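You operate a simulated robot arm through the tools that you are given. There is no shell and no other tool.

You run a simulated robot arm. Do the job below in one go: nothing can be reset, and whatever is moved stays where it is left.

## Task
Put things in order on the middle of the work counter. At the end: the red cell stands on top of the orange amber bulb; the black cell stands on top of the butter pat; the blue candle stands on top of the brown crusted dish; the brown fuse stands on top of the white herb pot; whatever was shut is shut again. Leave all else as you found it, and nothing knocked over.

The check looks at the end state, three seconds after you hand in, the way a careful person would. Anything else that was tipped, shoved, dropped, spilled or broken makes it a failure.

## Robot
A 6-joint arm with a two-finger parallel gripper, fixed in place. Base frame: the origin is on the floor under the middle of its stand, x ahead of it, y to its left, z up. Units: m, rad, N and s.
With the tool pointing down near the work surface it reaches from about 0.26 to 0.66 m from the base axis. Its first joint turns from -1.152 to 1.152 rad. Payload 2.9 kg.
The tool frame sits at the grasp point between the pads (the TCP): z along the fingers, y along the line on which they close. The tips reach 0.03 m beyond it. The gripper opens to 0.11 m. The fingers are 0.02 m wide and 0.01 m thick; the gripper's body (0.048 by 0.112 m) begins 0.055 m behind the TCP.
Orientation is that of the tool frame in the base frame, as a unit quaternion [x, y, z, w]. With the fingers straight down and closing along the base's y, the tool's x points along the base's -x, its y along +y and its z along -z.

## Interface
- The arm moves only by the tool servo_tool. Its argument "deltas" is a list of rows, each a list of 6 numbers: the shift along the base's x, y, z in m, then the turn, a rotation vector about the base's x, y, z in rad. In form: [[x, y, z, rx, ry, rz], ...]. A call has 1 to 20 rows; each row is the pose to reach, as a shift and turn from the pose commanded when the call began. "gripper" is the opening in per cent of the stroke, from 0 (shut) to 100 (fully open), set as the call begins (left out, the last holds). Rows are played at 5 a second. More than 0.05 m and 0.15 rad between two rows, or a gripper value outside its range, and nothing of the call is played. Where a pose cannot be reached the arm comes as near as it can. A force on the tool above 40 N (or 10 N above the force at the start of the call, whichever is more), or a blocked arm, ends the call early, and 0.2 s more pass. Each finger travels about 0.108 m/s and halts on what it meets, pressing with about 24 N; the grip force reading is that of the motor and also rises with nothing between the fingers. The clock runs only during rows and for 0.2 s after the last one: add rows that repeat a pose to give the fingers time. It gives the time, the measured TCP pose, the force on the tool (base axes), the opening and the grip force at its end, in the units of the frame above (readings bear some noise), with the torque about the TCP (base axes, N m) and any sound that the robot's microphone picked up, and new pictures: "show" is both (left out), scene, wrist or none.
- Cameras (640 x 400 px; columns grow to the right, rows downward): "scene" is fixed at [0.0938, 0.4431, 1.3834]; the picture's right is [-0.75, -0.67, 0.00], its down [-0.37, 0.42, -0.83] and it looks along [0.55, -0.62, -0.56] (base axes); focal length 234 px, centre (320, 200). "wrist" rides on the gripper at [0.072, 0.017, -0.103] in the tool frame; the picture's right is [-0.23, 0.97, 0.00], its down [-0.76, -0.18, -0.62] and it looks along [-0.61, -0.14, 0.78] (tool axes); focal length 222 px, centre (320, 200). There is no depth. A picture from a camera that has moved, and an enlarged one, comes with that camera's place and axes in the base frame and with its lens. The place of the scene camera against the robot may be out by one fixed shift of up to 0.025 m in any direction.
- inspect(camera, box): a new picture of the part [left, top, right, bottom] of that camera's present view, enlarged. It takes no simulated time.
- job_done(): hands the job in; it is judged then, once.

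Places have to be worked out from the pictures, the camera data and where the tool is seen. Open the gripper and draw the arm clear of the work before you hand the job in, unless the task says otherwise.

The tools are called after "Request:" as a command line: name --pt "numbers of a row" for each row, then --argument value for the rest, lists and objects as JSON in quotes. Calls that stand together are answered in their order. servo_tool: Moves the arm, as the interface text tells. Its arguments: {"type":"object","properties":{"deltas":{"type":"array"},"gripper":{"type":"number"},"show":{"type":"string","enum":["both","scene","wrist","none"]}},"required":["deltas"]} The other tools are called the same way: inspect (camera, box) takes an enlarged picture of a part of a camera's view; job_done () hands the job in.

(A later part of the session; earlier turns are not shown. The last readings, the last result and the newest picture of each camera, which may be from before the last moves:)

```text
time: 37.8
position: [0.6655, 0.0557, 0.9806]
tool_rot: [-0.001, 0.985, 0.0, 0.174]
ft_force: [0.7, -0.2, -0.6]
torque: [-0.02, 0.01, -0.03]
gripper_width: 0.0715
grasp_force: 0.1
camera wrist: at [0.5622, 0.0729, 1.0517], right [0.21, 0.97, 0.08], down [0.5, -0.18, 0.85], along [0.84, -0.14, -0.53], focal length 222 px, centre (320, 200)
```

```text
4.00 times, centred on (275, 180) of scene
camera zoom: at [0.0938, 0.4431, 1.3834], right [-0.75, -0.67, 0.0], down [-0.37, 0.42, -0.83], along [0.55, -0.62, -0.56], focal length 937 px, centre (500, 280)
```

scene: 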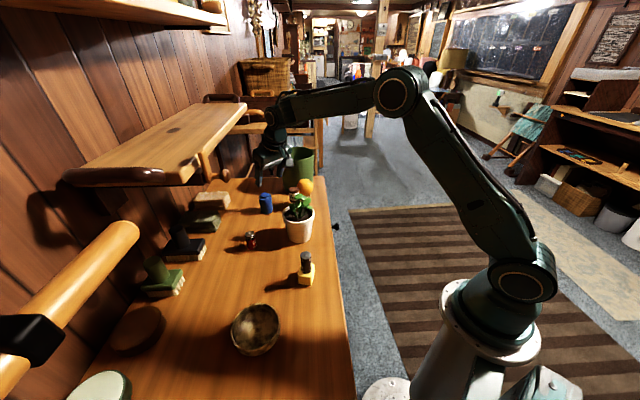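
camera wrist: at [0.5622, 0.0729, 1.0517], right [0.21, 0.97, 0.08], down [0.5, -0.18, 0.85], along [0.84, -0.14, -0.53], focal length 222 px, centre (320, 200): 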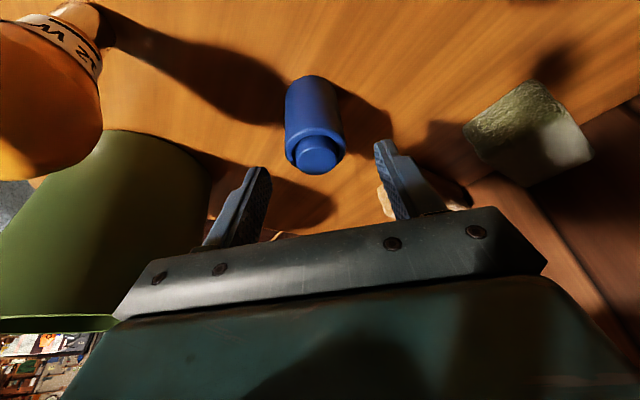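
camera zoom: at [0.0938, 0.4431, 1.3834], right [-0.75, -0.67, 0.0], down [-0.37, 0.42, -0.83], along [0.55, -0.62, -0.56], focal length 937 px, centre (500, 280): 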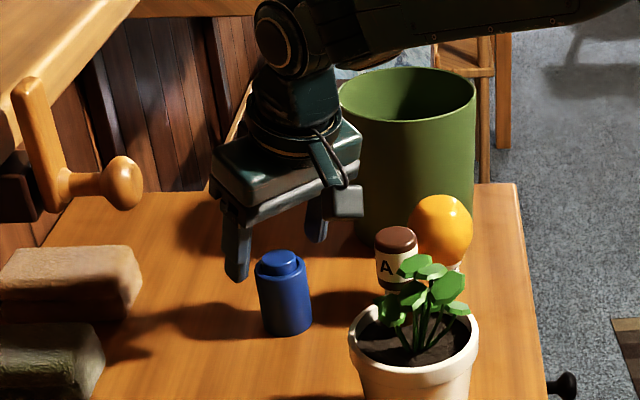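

The candle's knob centre is at (0.679, 0.0536); I need about (+11, −2, −50) mm to bring the pads onto the body's upper part. I go down there.

Request:
servo_tool --pt "0.004 -0.001 -0.015 0 0 0" --pt "0.008 -0.002 -0.03 0 0 0" --pt "0.011 -0.002 -0.043 0 0 0" --pt "0.011 -0.002 -0.05 0 0 0" --pt "0.011 -0.002 -0.05 0 0 0" --show "wrist"

Request:
inspect --camera "wrist" --box '[240, 80, 400, 240]'

Request:
inspect --camera "scene" --box '[230, 150, 310, 230]'

```text
time: 39.0
position: [0.6768, 0.054, 0.9285]
tool_rot: [-0.001, 0.985, 0.0, 0.174]
ft_force: [0.6, 0.0, -0.4]
torque: [-0.01, -0.03, -0.02]
gripper_width: 0.0715
grasp_force: 0.1
camera wrist: at [0.5743, 0.0723, 1.0009], right [0.21, 0.97, 0.08], down [0.5, -0.18, 0.85], along [0.84, -0.14, -0.53], focal length 222 px, centre (320, 200)
```

wrist: 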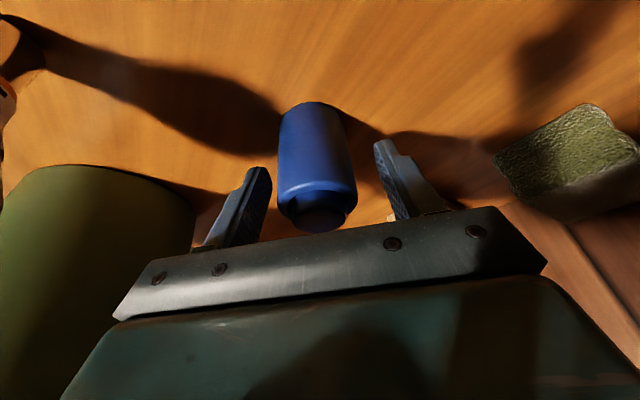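

```text
2.50 times, centred on (320, 160) of wrist
camera zoom: at [0.5743, 0.0723, 1.0009], right [0.21, 0.97, 0.08], down [0.5, -0.18, 0.85], along [0.84, -0.14, -0.53], focal length 555 px, centre (320, 300)
```

zoom: 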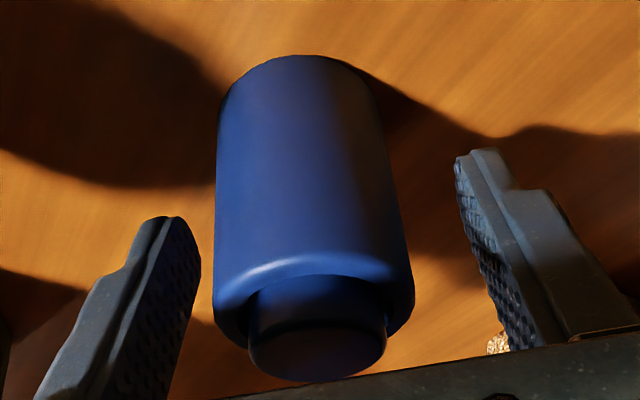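

```text
5.00 times, centred on (270, 190) of scene
camera zoom: at [0.0938, 0.4431, 1.3834], right [-0.75, -0.67, 0.0], down [-0.37, 0.42, -0.83], along [0.55, -0.62, -0.56], focal length 1172 px, centre (570, 250)
```

zoom: 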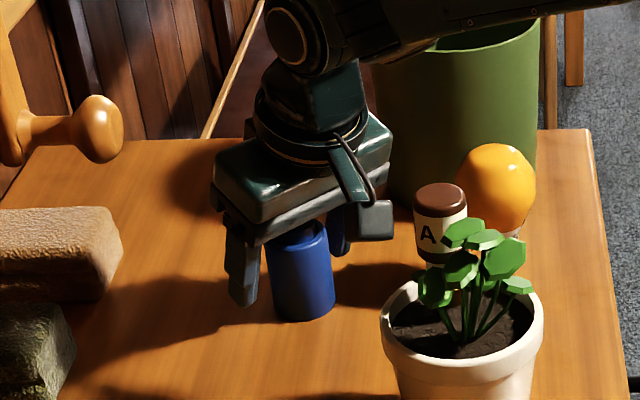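

Fingers straddle the candle's upper body with the tips about 23 mm off the table. I close.

Request:
servo_tool --pt "0 0 0 0 0 0" --pt "0 0 0 0 0 0" --pt "0 0 0 0 0 0" --pt "0 0 0 0 0 0" --gripper 0 --show "wrist"

Request:
inspect --camera "wrist" --box '[240, 80, 400, 240]'

```text
time: 40.0
position: [0.6768, 0.0545, 0.9295]
tool_rot: [0.0, 0.985, 0.0, 0.174]
ft_force: [-0.1, 0.4, 0.2]
torque: [-0.03, -0.03, 0.0]
gripper_width: 0.0432
grasp_force: 23.5
camera wrist: at [0.5743, 0.0723, 1.0011], right [0.21, 0.97, 0.08], down [0.5, -0.18, 0.85], along [0.84, -0.14, -0.53], focal length 222 px, centre (320, 200)
```

wrist: 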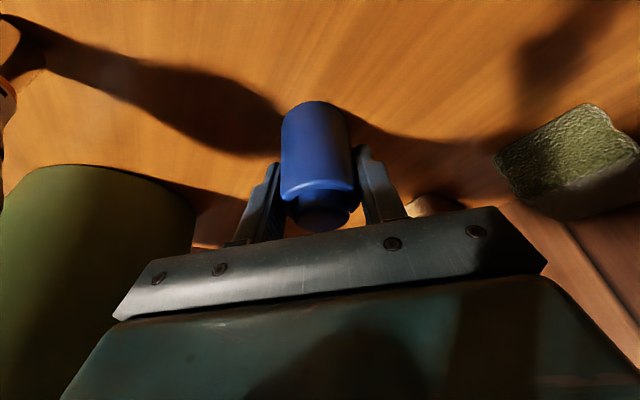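

```text
2.50 times, centred on (320, 160) of wrist
camera zoom: at [0.5743, 0.0723, 1.0011], right [0.21, 0.97, 0.08], down [0.5, -0.18, 0.85], along [0.84, -0.14, -0.53], focal length 555 px, centre (320, 300)
```

zoom: 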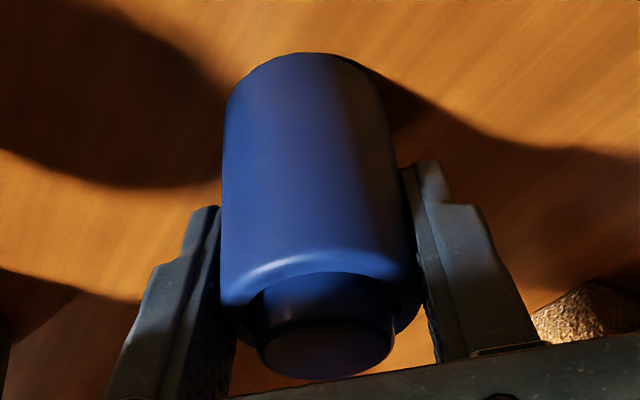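

The candle is gripped (0.0432 m). A shelf front edge and a peg ball overhang at about z 1.15–1.2 just beyond here, so I lift a bit, then retreat toward the base while rising, keeping the wrist camera clear of the plant.

Request:
servo_tool --pt "0 0 0.02 0 0 0" --pt "0 0 0.04 0 0 0" --pt "-0.011 0 0.07 0 0 0" --pt "-0.031 0 0.1 0 0 0" --pt "-0.056 0 0.13 0 0 0" --pt "-0.08 -0.005 0.16 0 0 0" --pt "-0.09 -0.017 0.18 0 0 0" --pt "-0.09 -0.017 0.18 0 0 0" --show "both"

Request:
inspect --camera "scene" --box '[180, 80, 340, 240]'

```text
time: 41.8
position: [0.5865, 0.0378, 1.1096]
tool_rot: [0.0, 0.985, 0.0, 0.174]
ft_force: [-0.4, 0.5, -1.3]
torque: [-0.02, 0.02, 0.03]
gripper_width: 0.043
grasp_force: 24.2
camera wrist: at [0.4837, 0.0545, 1.1821], right [0.21, 0.97, 0.08], down [0.5, -0.18, 0.85], along [0.84, -0.14, -0.53], focal length 222 px, centre (320, 200)
```

scene: 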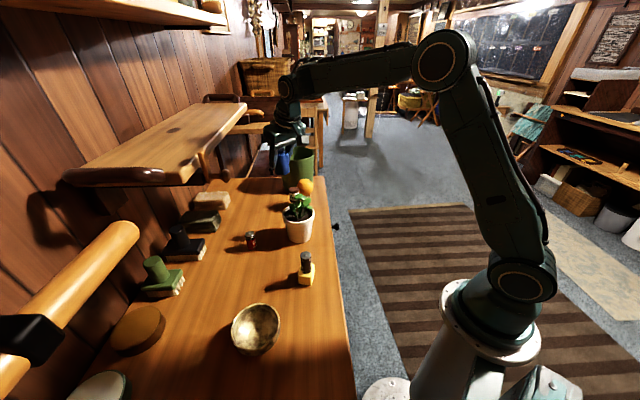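
wrist: 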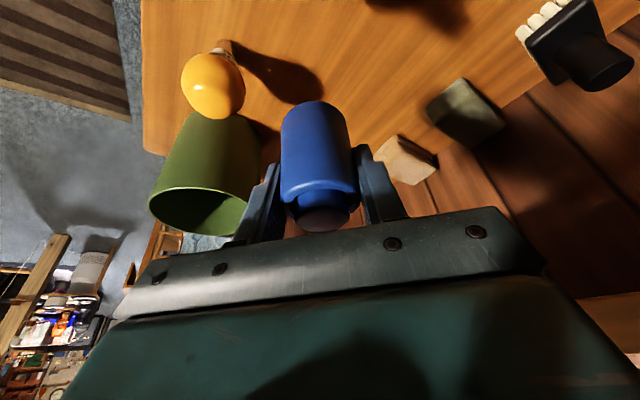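

```text
2.50 times, centred on (260, 160) of scene
camera zoom: at [0.0938, 0.4431, 1.3834], right [-0.75, -0.67, 0.0], down [-0.37, 0.42, -0.83], along [0.55, -0.62, -0.56], focal length 586 px, centre (470, 300)
```

zoom: 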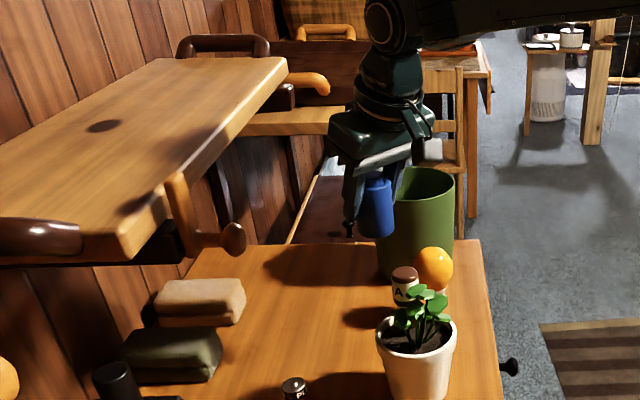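

The candle is held securely and everything nearby stands. I carry it along a path away from the shelf toward the bowl, turning the lean direction with it.

Request:
servo_tool --pt "-0.029 0.027 0 0 0 0.07" --pt "-0.058 0.054 0 0 0 0.14" --pt "-0.088 0.082 0 0 0 0.21" --pt "-0.117 0.11 0 0 0 0.28" --pt "-0.146 0.137 0 0 0 0.35" --pt "-0.17 0.164 0 0 0 0.42" --pt "-0.194 0.191 0 0 0 0.49" --pt "-0.218 0.218 0 0 0 0.56" --pt "-0.242 0.245 0 0 0 0.63" --pt "-0.26 0.27 0 0 0 0.7" --pt "-0.2515 0.285 -0.02 0 0 0.7" --pt "-0.2515 0.2975 -0.05 0 0 0.7" --pt "-0.2515 0.2975 -0.06 0 0 0.7" --pt "-0.2515 0.2975 -0.06 0 0 0.7" --show "both"

Request:
inspect --camera "wrist" --box '[220, 40, 420, 240]'

Request:
inspect --camera "scene" --box '[190, 240, 320, 370]'

```text
time: 44.8
position: [0.3334, 0.3352, 1.049]
tool_rot: [-0.338, 0.925, 0.059, 0.163]
ft_force: [-0.6, 1.5, -0.9]
torque: [0.01, 0.02, -0.01]
gripper_width: 0.0431
grasp_force: 24.1
camera wrist: at [0.2439, 0.2829, 1.1215], right [-0.46, 0.88, 0.08], down [0.5, 0.19, 0.85], along [0.73, 0.43, -0.53], focal length 222 px, centre (320, 200)
```

scene: 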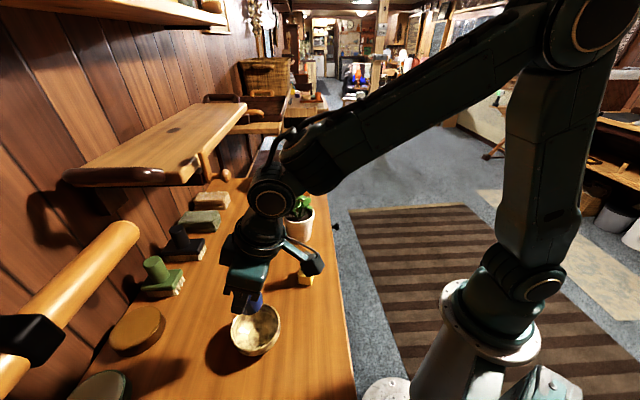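
wrist: 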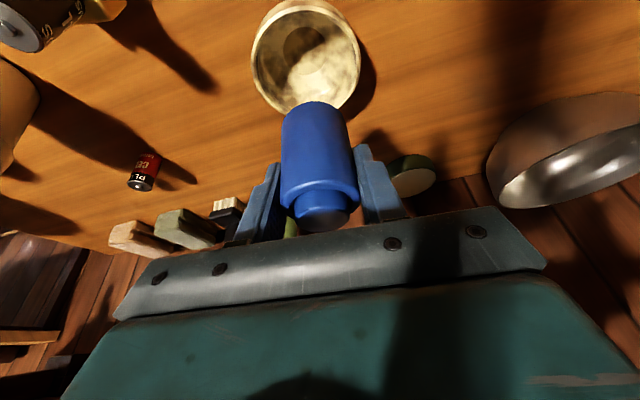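

```text
2.00 times, centred on (320, 140) of wrist
camera zoom: at [0.2439, 0.2829, 1.1215], right [-0.46, 0.88, 0.08], down [0.5, 0.19, 0.85], along [0.73, 0.43, -0.53], focal length 444 px, centre (320, 320)
```

zoom: 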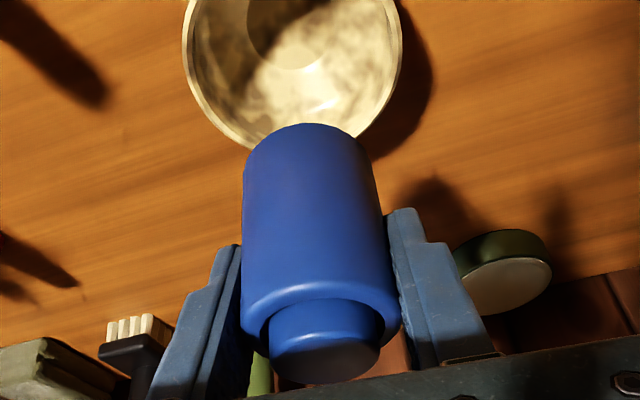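

```text
3.08 times, centred on (255, 305) of scene
camera zoom: at [0.0938, 0.4431, 1.3834], right [-0.75, -0.67, 0.0], down [-0.37, 0.42, -0.83], along [0.55, -0.62, -0.56], focal length 721 px, centre (520, -123)
```

zoom: 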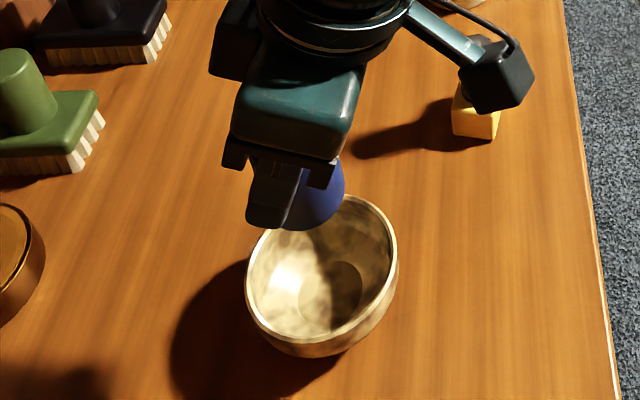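

Another dish-like object shows at the right of the wrist view, not seen before. I zoom into it before committing to the bowl.

Request:
inspect --camera "wrist" --box '[470, 60, 640, 220]'

Request:
inspect --camera "wrist" --box '[240, 0, 380, 120]'

```text
2.50 times, centred on (555, 140) of wrist
camera zoom: at [0.2439, 0.2829, 1.1215], right [-0.46, 0.88, 0.08], down [0.5, 0.19, 0.85], along [0.73, 0.43, -0.53], focal length 555 px, centre (-268, 350)
```

zoom: 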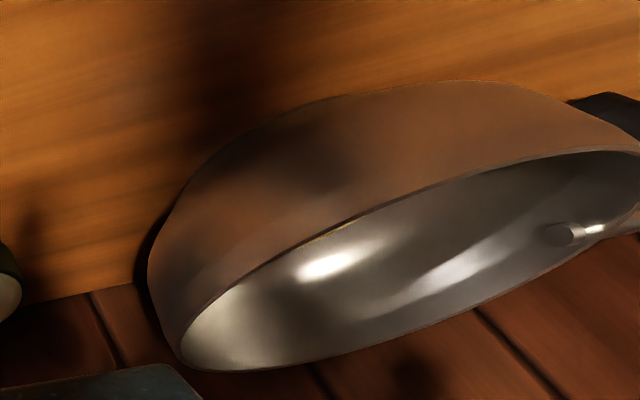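

```text
3.33 times, centred on (310, 60) of wrist
camera zoom: at [0.2439, 0.2829, 1.1215], right [-0.46, 0.88, 0.08], down [0.5, 0.19, 0.85], along [0.73, 0.43, -0.53], focal length 740 px, centre (353, 667)
```

zoom: 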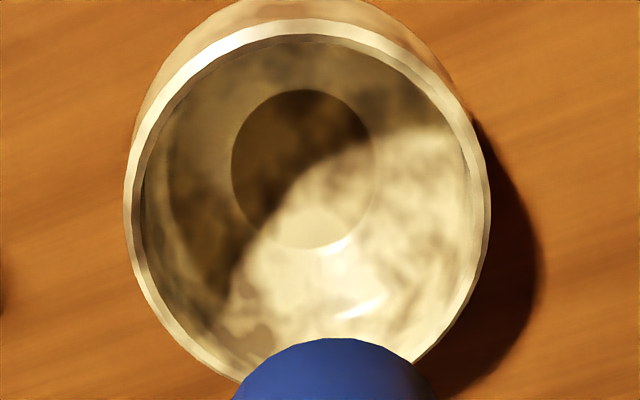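

That is just a copper pan on the side; the bowl with the stained, crusted inside is the dish. Its floor centre is at (0.336, 0.336), and the candle's axis is within 2 mm of it. I lower 80 mm with a small correction.

Request:
servo_tool --pt "0 -0.0015 -0.02 0 0 0" --pt "0 -0.0015 -0.045 0 0 0" --pt "0 -0.0015 -0.065 0 0 0" --pt "0 -0.0015 -0.08 0 0 0" --pt "0 -0.0015 -0.08 0 0 0" --show "both"

Request:
inspect --camera "wrist" --box '[230, 60, 410, 240]'

Request:
inspect --camera "scene" --box '[200, 270, 320, 370]'

```text
time: 46.0
position: [0.3333, 0.3342, 0.9722]
tool_rot: [-0.337, 0.925, 0.061, 0.166]
ft_force: [-2.1, -1.6, 19.8]
torque: [-0.16, -0.12, -0.13]
gripper_width: 0.0428
grasp_force: 23.8
camera wrist: at [0.2448, 0.281, 1.0435], right [-0.46, 0.88, 0.08], down [0.49, 0.18, 0.85], along [0.73, 0.43, -0.52], focal length 222 px, centre (320, 200)
```

scene: 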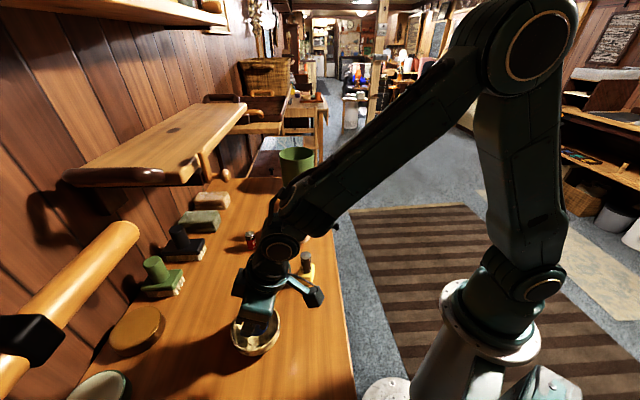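
wrist: 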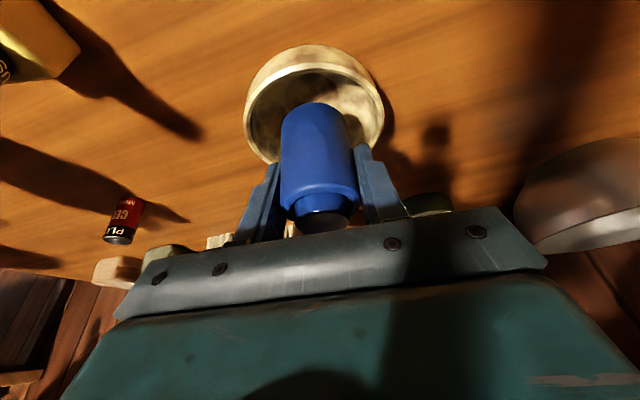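

```text
2.22 times, centred on (320, 150) of wrist
camera zoom: at [0.2448, 0.281, 1.0435], right [-0.46, 0.88, 0.08], down [0.49, 0.18, 0.85], along [0.73, 0.43, -0.52], focal length 494 px, centre (320, 311)
```

zoom: 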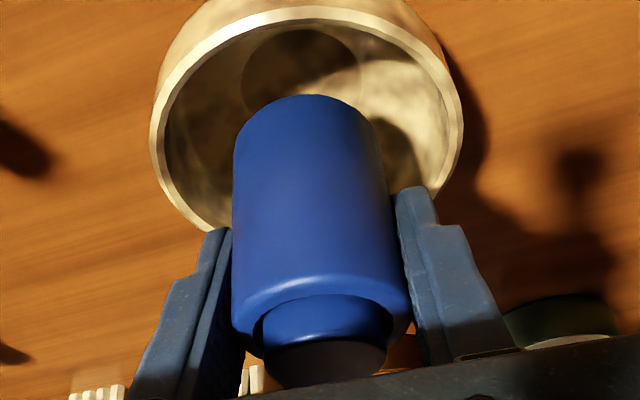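

```text
4.00 times, centred on (260, 320) of scene
camera zoom: at [0.0936, 0.4429, 1.3835], right [-0.75, -0.67, 0.0], down [-0.37, 0.42, -0.83], along [0.55, -0.62, -0.56], focal length 937 px, centre (560, -280)
```

zoom: 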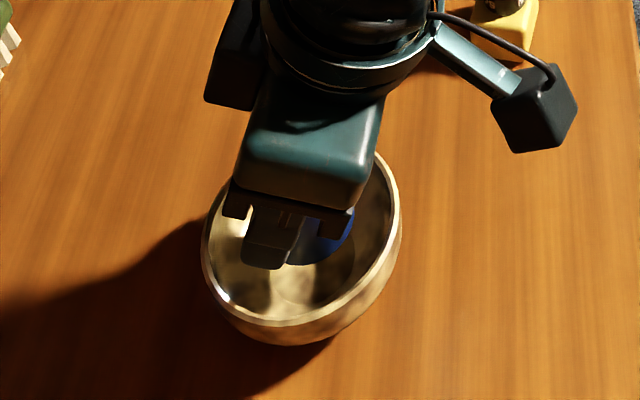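

A firm contact (20 N) came already with the candle's foot at z≈0.921, about rim height, and the torque puts the contact under the candle itself – so the dish behaves as solid at rim level. I unload slightly and check.

Request:
servo_tool --pt "0 0 0.002 0 0 0" --pt "0 0 0.002 0 0 0" --show "none"

```text
time: 46.6
position: [0.3335, 0.3345, 0.9741]
tool_rot: [-0.338, 0.925, 0.059, 0.163]
ft_force: [1.5, 2.3, 6.5]
torque: [0.17, -0.19, 0.02]
gripper_width: 0.0427
grasp_force: 23.9
```

Light contact persists at the same height, so the candle is supported there. I unload another millimetre and read again with pictures.

Request:
servo_tool --pt "0 0 0.001 0 0 0" --pt "0 0 0.001 0 0 0" --show "both"

Request:
inspect --camera "scene" --box '[220, 280, 300, 365]'

Request:
inspect --camera "wrist" --box '[230, 30, 410, 240]'

```text
time: 47.2
position: [0.333, 0.3343, 0.9737]
tool_rot: [-0.337, 0.925, 0.059, 0.162]
ft_force: [0.6, -0.2, -1.7]
torque: [-0.01, 0.02, -0.02]
gripper_width: 0.0427
grasp_force: 24.0
camera wrist: at [0.2448, 0.2805, 1.0449], right [-0.46, 0.88, 0.08], down [0.5, 0.19, 0.84], along [0.73, 0.43, -0.53], focal length 222 px, centre (320, 200)
```

scene: 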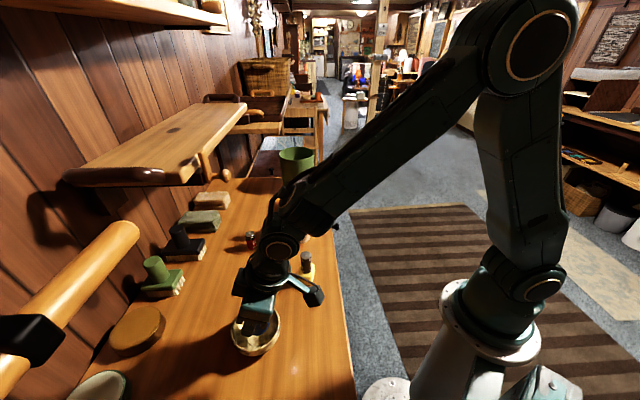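
wrist: 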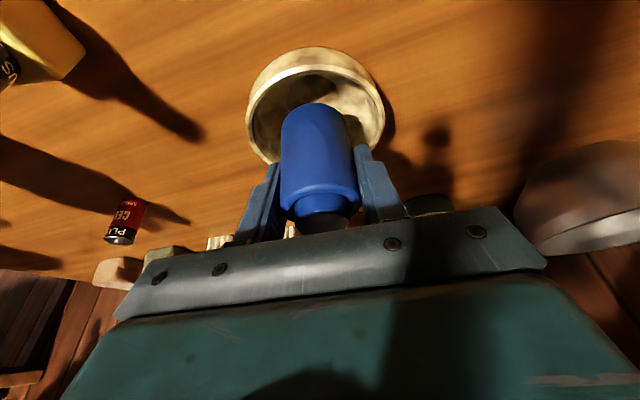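

```text
4.71 times, centred on (260, 322) of scene
camera zoom: at [0.0938, 0.4431, 1.3834], right [-0.75, -0.67, 0.0], down [-0.37, 0.42, -0.83], along [0.55, -0.62, -0.56], focal length 1103 px, centre (602, -376)
```

zoom: 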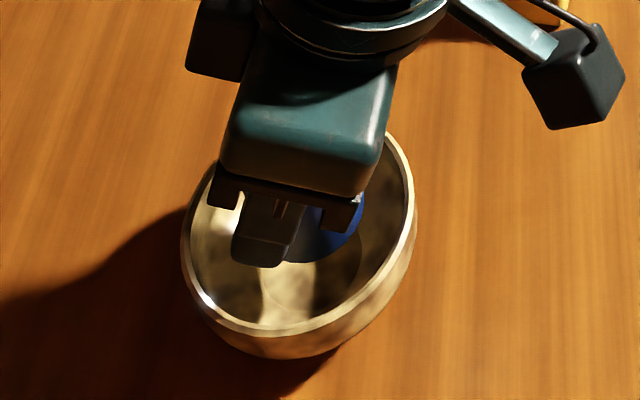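

```text
1.90 times, centred on (320, 135) of wrist
camera zoom: at [0.2448, 0.2805, 1.0449], right [-0.46, 0.88, 0.08], down [0.5, 0.19, 0.84], along [0.73, 0.43, -0.53], focal length 423 px, centre (320, 324)
```

zoom: 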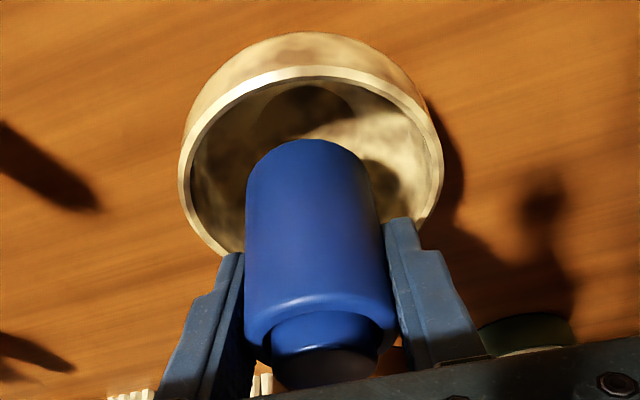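

With 3 mm relief the candle hangs free again, confirming it was resting on the dish at rim height. I lower back 1.2 mm for light contact.

Request:
servo_tool --pt "0 0 -0.0006 0 0 0" --pt "0 0 -0.0012 0 0 0" --pt "0 0 -0.0012 0 0 0" --show "none"

```text
time: 48.0
position: [0.3342, 0.3321, 0.9719]
tool_rot: [-0.338, 0.925, 0.059, 0.163]
ft_force: [0.0, 0.1, -1.2]
torque: [-0.02, 0.01, -0.01]
gripper_width: 0.0428
grasp_force: 24.3
```

Still hanging free; I lower another 1.2 mm.

Request:
servo_tool --pt "0 0 -0.0006 0 0 0" --pt "0 0 -0.0012 0 0 0" --pt "0 0 -0.0012 0 0 0" --show "none"

```text
time: 48.8
position: [0.3361, 0.3328, 0.972]
tool_rot: [-0.338, 0.925, 0.06, 0.165]
ft_force: [-1.7, -0.6, 11.2]
torque: [0.08, -0.04, -0.06]
gripper_width: 0.0427
grasp_force: 23.8
```

Contact 11 N, slightly toward the candle's far edge. I relieve 0.6 mm and open the fingers.

Request:
servo_tool --pt "0 0 0.0006 0 0 0" --pt "0 0 0.0006 0 0 0" --show "none"

Request:
servo_tool --pt "0 0 0 0 0 0" --pt "0 0 0 0 0 0" --pt "0 0 0 0 0 0" --gripper 52 --show "both"

Request:
inspect --camera "scene" --box '[220, 280, 300, 365]'

Request:
inspect --camera "wrist" --box '[230, 30, 410, 240]'

```text
time: 49.4
position: [0.3351, 0.3329, 0.9727]
tool_rot: [-0.338, 0.925, 0.061, 0.165]
ft_force: [3.7, 0.7, 9.7]
torque: [0.09, -0.37, -0.02]
gripper_width: 0.0428
grasp_force: 23.8
```

```text
time: 50.2
position: [0.3343, 0.3322, 0.9702]
tool_rot: [-0.338, 0.925, 0.06, 0.163]
ft_force: [-0.4, -0.5, 0.5]
torque: [-0.01, 0.02, 0.02]
gripper_width: 0.0573
grasp_force: 0.1
camera wrist: at [0.2448, 0.2795, 1.0426], right [-0.46, 0.88, 0.08], down [0.5, 0.19, 0.85], along [0.73, 0.43, -0.53], focal length 222 px, centre (320, 200)
```

scene: 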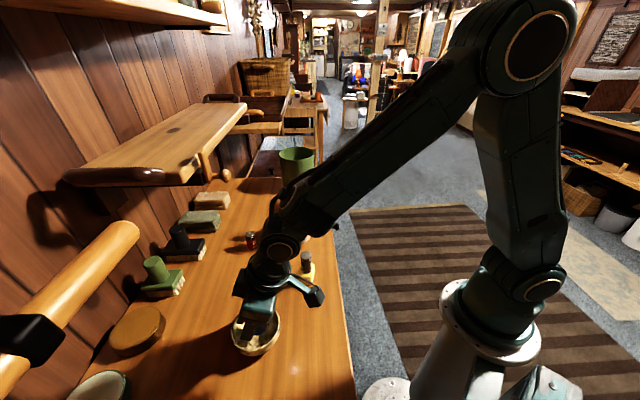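
wrist: 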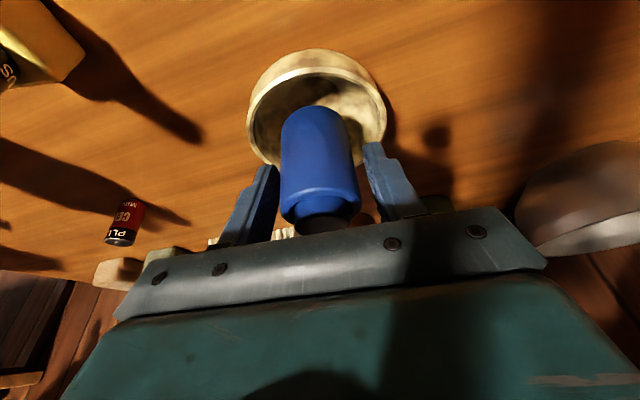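

```text
4.71 times, centred on (260, 322) of scene
camera zoom: at [0.0938, 0.4431, 1.3834], right [-0.75, -0.67, 0.0], down [-0.37, 0.42, -0.83], along [0.55, -0.62, -0.56], focal length 1103 px, centre (602, -376)
```

zoom: 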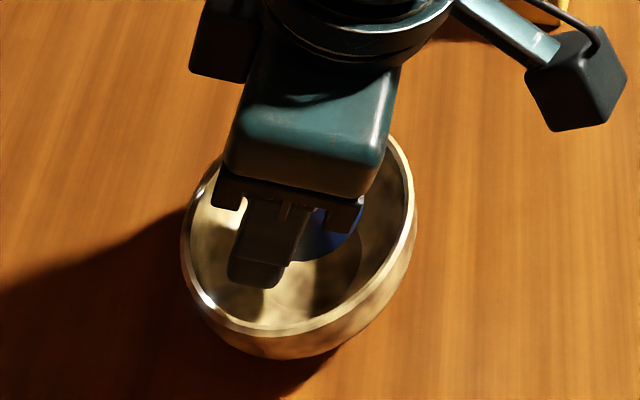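

```text
1.90 times, centred on (320, 135) of wrist
camera zoom: at [0.2448, 0.2795, 1.0426], right [-0.46, 0.88, 0.08], down [0.5, 0.19, 0.85], along [0.73, 0.43, -0.53], focal length 423 px, centre (320, 324)
```

zoom: 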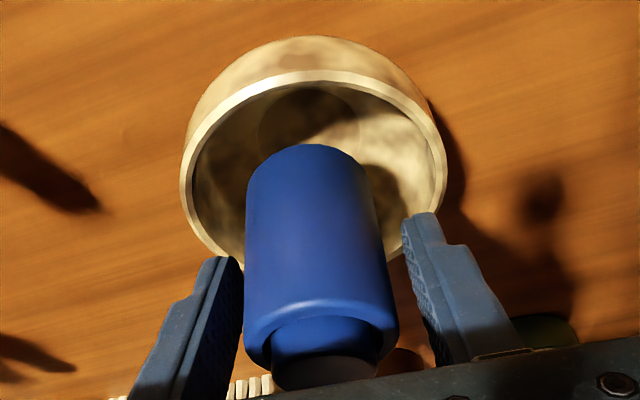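

The candle stays standing on the dish after release. I withdraw straight up slowly.

Request:
servo_tool --pt "0 0 0.005 0 0 0" --pt "0 0 0.015 0 0 0" --pt "0 0 0.03 0 0 0" --pt "0 0 0.055 0 0 0" --pt "0 0 0.085 0 0 0" --pt "0 0 0.12 0 0 0" --pt "0 0 0.12 0 0 0" --show "both"

Request:
inspect --camera "scene" --box '[215, 270, 305, 365]'

Request:
inspect --camera "wrist" --box '[230, 0, 410, 180]'

```text
time: 51.8
position: [0.3321, 0.333, 1.093]
tool_rot: [-0.338, 0.925, 0.059, 0.163]
ft_force: [-0.2, 0.7, -0.1]
torque: [-0.02, -0.03, -0.03]
gripper_width: 0.0572
grasp_force: 0.0
camera wrist: at [0.2441, 0.2796, 1.1651], right [-0.46, 0.88, 0.08], down [0.5, 0.19, 0.85], along [0.73, 0.43, -0.53], focal length 222 px, centre (320, 200)
```

scene: 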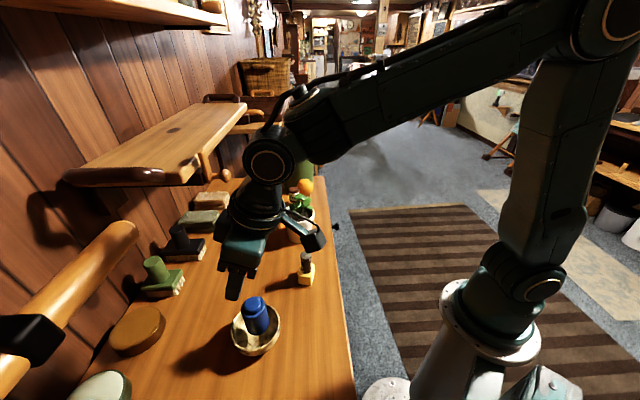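
wrist: 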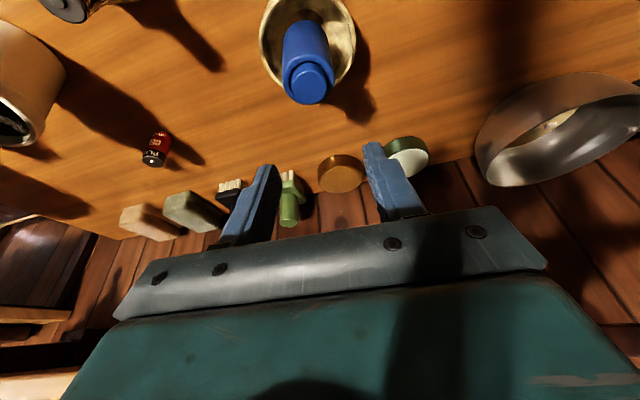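

```text
4.21 times, centred on (260, 318) of scene
camera zoom: at [0.0938, 0.4431, 1.3834], right [-0.75, -0.67, 0.0], down [-0.37, 0.42, -0.83], along [0.55, -0.62, -0.56], focal length 987 px, centre (573, -295)
```

zoom: 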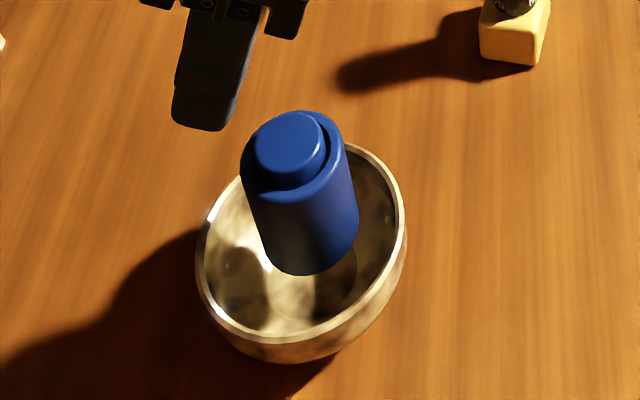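

```text
2.22 times, centred on (320, 90) of wrist
camera zoom: at [0.2441, 0.2796, 1.1651], right [-0.46, 0.88, 0.08], down [0.5, 0.19, 0.85], along [0.73, 0.43, -0.53], focal length 494 px, centre (320, 444)
```

zoom: 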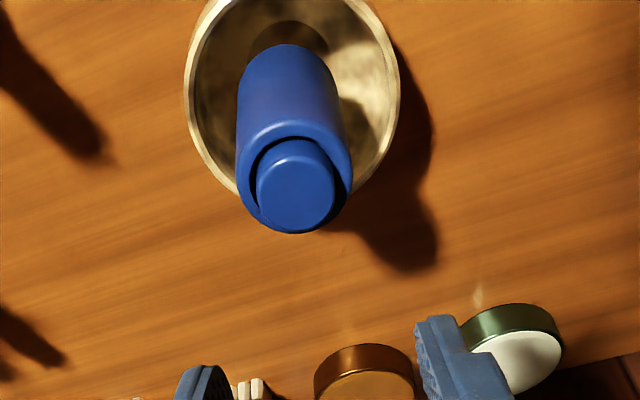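

The candle stands upright on the dish. Now the red cell at about (0.565, 0.195); because the shelf edge overhangs nearby I keep the tool tilted and move to a hover point short of it, turning the lean to 0.35 rad.

Request:
servo_tool --pt "0.02 -0.022 0 0 0 -0.05" --pt "0.045 -0.05 0 0 0 -0.1" --pt "0.072 -0.08 0 0 0 -0.15" --pt "0.1 -0.11 -0.01 0 0 -0.2" --pt "0.126 -0.139 -0.02 0 0 -0.26" --pt "0.152 -0.168 -0.035 0 0 -0.31" --pt "0.152 -0.168 -0.055 0 0 -0.35" --pt "0.152 -0.168 -0.063 0 0 -0.35" --pt "0.152 -0.168 -0.063 0 0 -0.35" --show "both"

Request:
inspect --camera "wrist" --box '[240, 80, 400, 220]'

Request:
inspect --camera "scene" --box '[180, 140, 330, 290]'

```text
time: 53.8
position: [0.4854, 0.1641, 1.0284]
tool_rot: [-0.171, 0.97, 0.031, 0.172]
ft_force: [-0.1, -0.2, -0.7]
torque: [0.0, -0.01, -0.04]
gripper_width: 0.0572
grasp_force: 0.2
camera wrist: at [0.383, 0.1456, 1.1006], right [-0.13, 0.99, 0.08], down [0.53, 0.01, 0.85], along [0.84, 0.15, -0.53], focal length 222 px, centre (320, 200)
```

scene: 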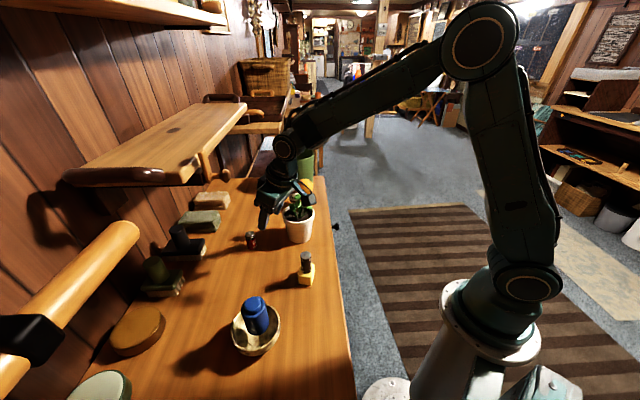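
wrist: 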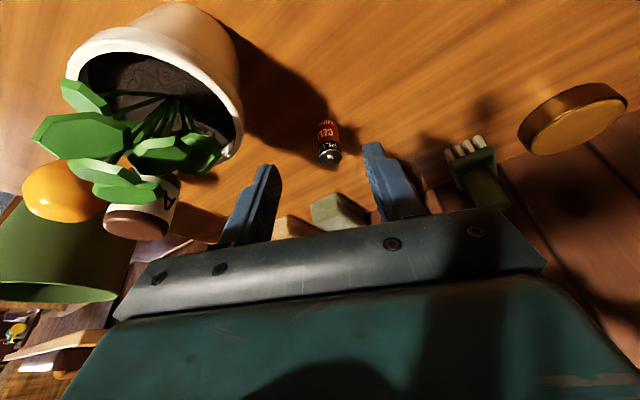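

```text
2.86 times, centred on (320, 150) of wrist
camera zoom: at [0.383, 0.1456, 1.1006], right [-0.13, 0.99, 0.08], down [0.53, 0.01, 0.85], along [0.84, 0.15, -0.53], focal length 635 px, centre (320, 343)
```

zoom: 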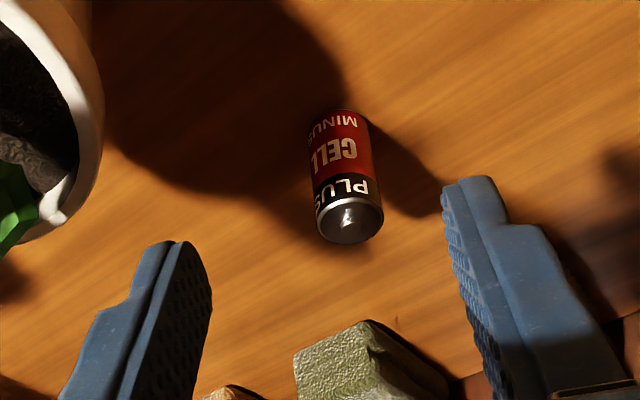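

```text
2.67 times, centred on (255, 215) of scene
camera zoom: at [0.0938, 0.4431, 1.3834], right [-0.75, -0.67, 0.0], down [-0.37, 0.42, -0.83], along [0.55, -0.62, -0.56], focal length 625 px, centre (493, 160)
```

zoom: 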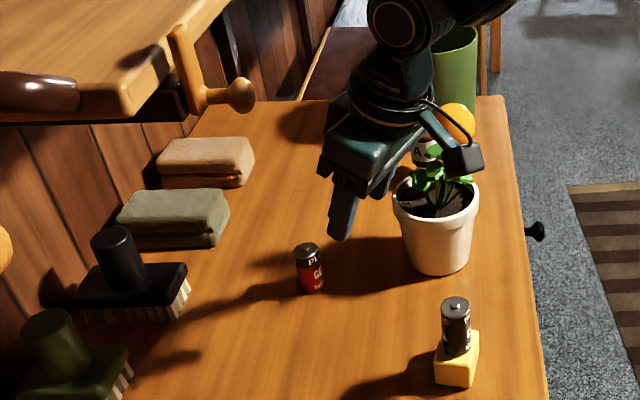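

The red cell is about (0.567, 0.197). I approach forward and down with fingers straddling it, stopping partway to verify.

Request:
servo_tool --pt "0.02 0.008 -0.02 0 0 0" --pt "0.04 0.016 -0.04 0 0 0" --pt "0.06 0.024 -0.06 0 0 0" --pt "0.072 0.028 -0.075 0 0 0" --pt "0.072 0.028 -0.075 0 0 0" --show "both"

Request:
inspect --camera "wrist" --box '[240, 80, 400, 220]'

Request:
inspect --camera "scene" --box '[200, 150, 330, 270]'

```text
time: 55.0
position: [0.5576, 0.1965, 0.952]
tool_rot: [-0.173, 0.969, 0.03, 0.172]
ft_force: [0.8, 0.6, 0.3]
torque: [0.03, -0.03, -0.01]
gripper_width: 0.0571
grasp_force: 0.1
camera wrist: at [0.4555, 0.1757, 1.0241], right [-0.13, 0.99, 0.08], down [0.53, 0.01, 0.85], along [0.84, 0.15, -0.53], focal length 222 px, centre (320, 200)
```

scene: 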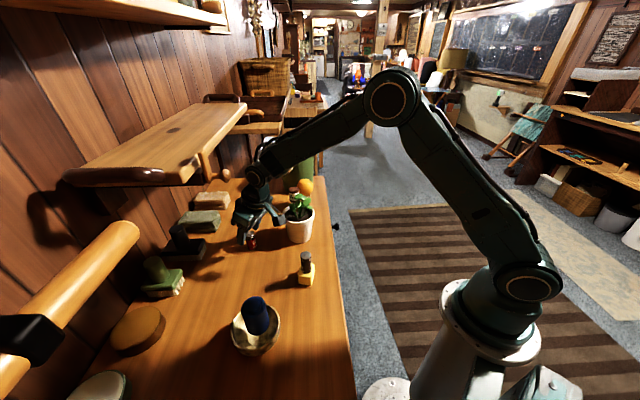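
wrist: 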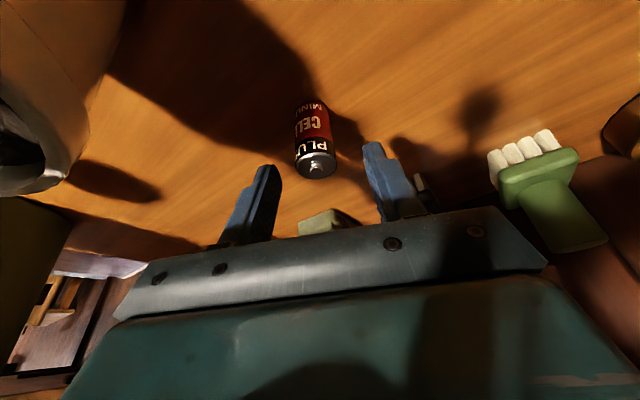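

```text
2.86 times, centred on (320, 150) of wrist
camera zoom: at [0.4555, 0.1757, 1.0241], right [-0.13, 0.99, 0.08], down [0.53, 0.01, 0.85], along [0.84, 0.15, -0.53], focal length 635 px, centre (320, 343)
```

zoom: 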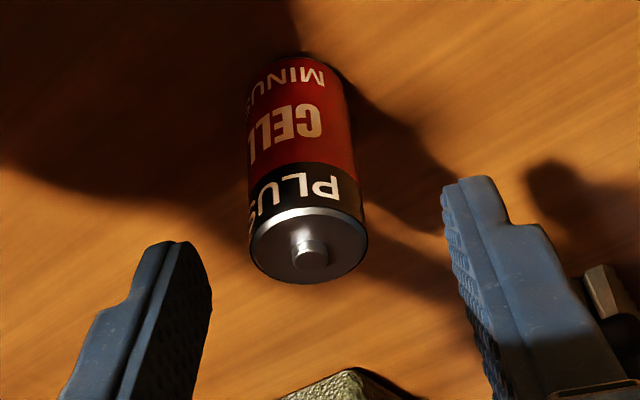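

```text
3.33 times, centred on (265, 210) of scene
camera zoom: at [0.0938, 0.4431, 1.3834], right [-0.75, -0.67, 0.0], down [-0.37, 0.42, -0.83], along [0.55, -0.62, -0.56], focal length 781 px, centre (503, 167)
```

zoom: 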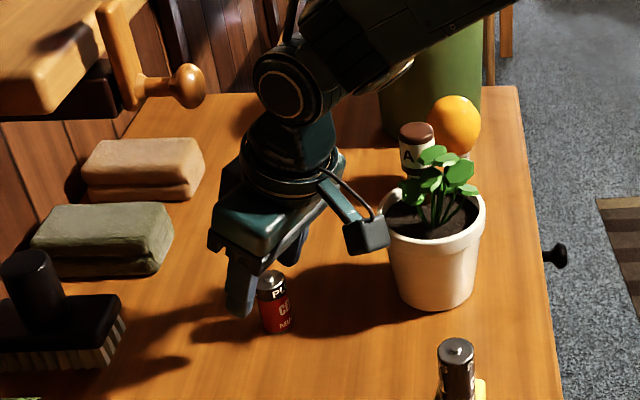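

Well aligned: the cell is at (0.567, 0.1955). I go the last bit down and close.

Request:
servo_tool --pt "0.003 -0.0005 -0.012 0 0 0" --pt "0.0058 -0.001 -0.026 0 0 0" --pt "0.0058 -0.001 -0.026 0 0 0" --show "wrist"

Request:
inspect --camera "wrist" --box '[240, 100, 400, 240]'

Request:
servo_tool --pt "0 0 0 0 0 0" --pt "0 0 0 0 0 0" --pt "0 0 0 0 0 0" --pt "0 0 0 0 0 0" --gripper 0 --show "wrist"

Request:
inspect --camera "wrist" --box '[240, 100, 400, 240]'

```text
time: 55.8
position: [0.5619, 0.1925, 0.9273]
tool_rot: [-0.171, 0.97, 0.031, 0.172]
ft_force: [0.1, -0.2, 0.3]
torque: [0.04, -0.02, 0.02]
gripper_width: 0.0571
grasp_force: 0.1
camera wrist: at [0.4606, 0.174, 0.999], right [-0.13, 0.99, 0.08], down [0.53, 0.01, 0.85], along [0.84, 0.15, -0.53], focal length 222 px, centre (320, 200)
```

wrist: 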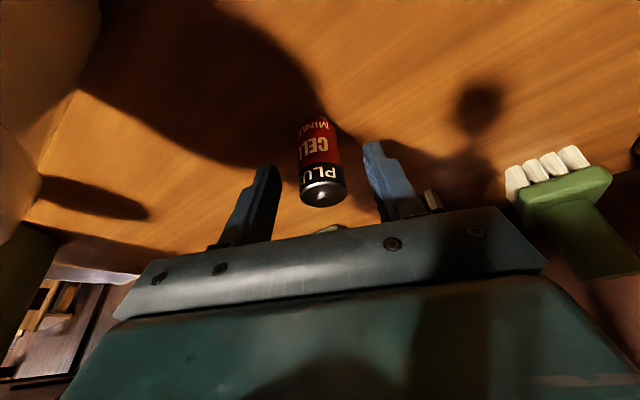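

```text
2.86 times, centred on (320, 170) of wrist
camera zoom: at [0.4606, 0.174, 0.999], right [-0.13, 0.99, 0.08], down [0.53, 0.01, 0.85], along [0.84, 0.15, -0.53], focal length 635 px, centre (320, 286)
```

zoom: 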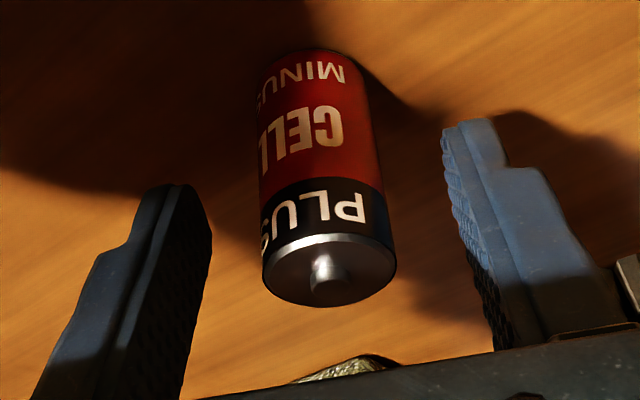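

```text
time: 56.8
position: [0.5624, 0.1925, 0.9276]
tool_rot: [-0.172, 0.97, 0.031, 0.171]
ft_force: [-0.3, -0.2, 0.0]
torque: [0.03, -0.01, 0.03]
gripper_width: 0.0246
grasp_force: 23.7
camera wrist: at [0.4604, 0.174, 0.999], right [-0.13, 0.99, 0.08], down [0.53, 0.01, 0.85], along [0.84, 0.15, -0.53], focal length 222 px, centre (320, 200)
```

wrist: 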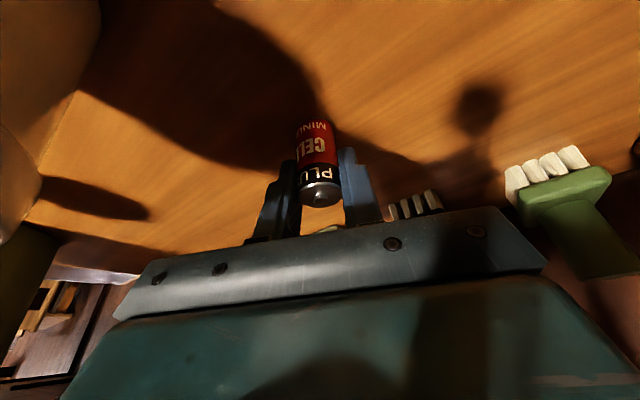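

```text
2.86 times, centred on (320, 170) of wrist
camera zoom: at [0.4604, 0.174, 0.999], right [-0.13, 0.99, 0.08], down [0.53, 0.01, 0.85], along [0.84, 0.15, -0.53], focal length 635 px, centre (320, 286)
```

zoom: 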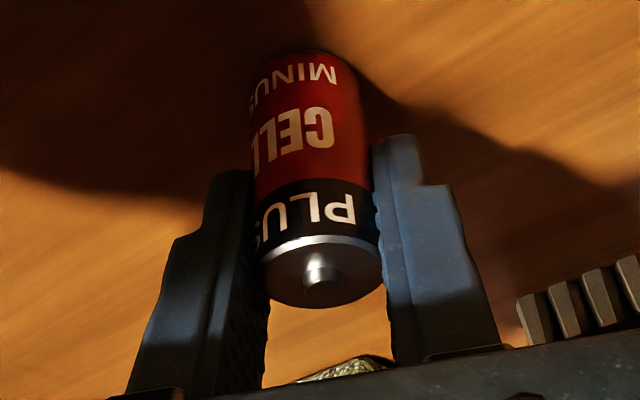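

The red cell is gripped (0.0246 m). The bulb's globe triangulates to centre (0.590, −0.060, 0.964), radius ≈0.029, so its top is near 0.993. I lift, back away from the shelf, pass high over the pot and hover above the bulb.

Request:
servo_tool --pt "0 0 0.02 0 0 0" --pt "0 0 0.045 0 0 0" --pt "-0.025 -0.01 0.075 0 0 0" --pt "-0.05 -0.02 0.11 0 0 0" --pt "-0.07 -0.035 0.15 0 0 0" --pt "-0.08 -0.055 0.185 0 0 0" --pt "-0.075 -0.09 0.2 0 0 -0.07" --pt "-0.065 -0.125 0.205 0 0 -0.14" --pt "-0.05 -0.16 0.205 0 0 -0.21" --pt "-0.03 -0.19 0.205 0 0 -0.28" --pt "-0.01 -0.215 0.205 0 0 -0.35" --pt "0.005 -0.235 0.2 0 0 -0.41" --pt "0.0225 -0.2525 0.195 0 0 -0.45" --pt "0.0225 -0.2525 0.195 0 0 -0.45" --pt "0.0225 -0.2525 0.195 0 0 -0.45" --show "both"

Request:
inspect --camera "wrist" --box '[230, 60, 410, 220]'

Request:
inspect --camera "scene" --box '[270, 130, 340, 220]'

```text
time: 60.0
position: [0.5847, -0.0616, 1.1219]
tool_rot: [0.05, 0.984, -0.009, 0.174]
ft_force: [0.4, 0.0, -0.3]
torque: [0.0, -0.02, -0.04]
gripper_width: 0.025
grasp_force: 24.2
camera wrist: at [0.4849, -0.0336, 1.1941], right [0.31, 0.95, 0.08], down [0.48, -0.23, 0.85], along [0.82, -0.22, -0.53], focal length 222 px, centre (320, 200)
```

scene: 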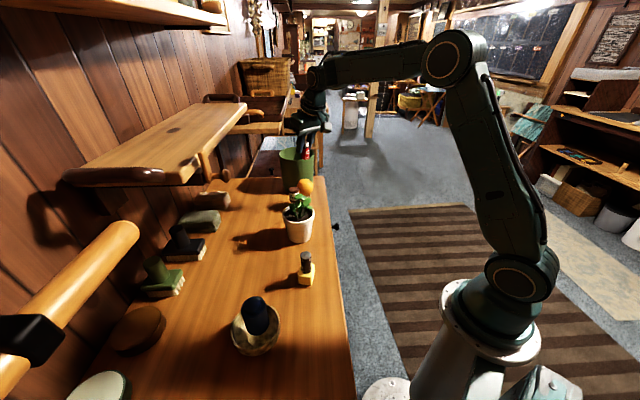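
wrist: 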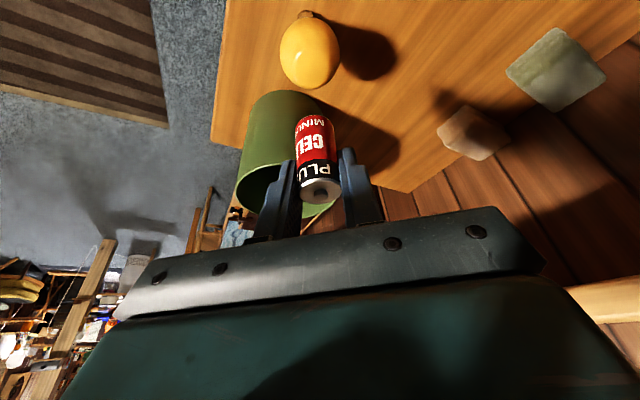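

```text
2.50 times, centred on (320, 140) of wrist
camera zoom: at [0.4849, -0.0336, 1.1941], right [0.31, 0.95, 0.08], down [0.48, -0.23, 0.85], along [0.82, -0.22, -0.53], focal length 555 px, centre (320, 350)
```

zoom: 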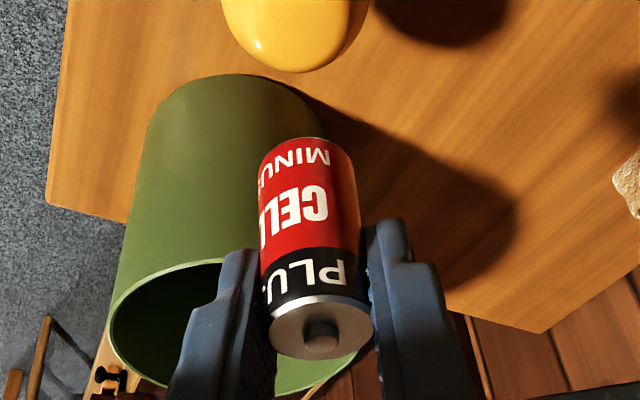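

```text
4.44 times, centred on (305, 175) of scene
camera zoom: at [0.0938, 0.4431, 1.3834], right [-0.75, -0.67, 0.0], down [-0.37, 0.42, -0.83], along [0.55, -0.62, -0.56], focal length 1041 px, centre (387, 311)
```

zoom: 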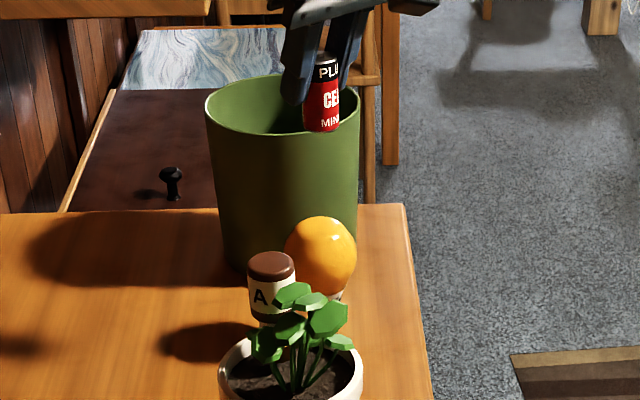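

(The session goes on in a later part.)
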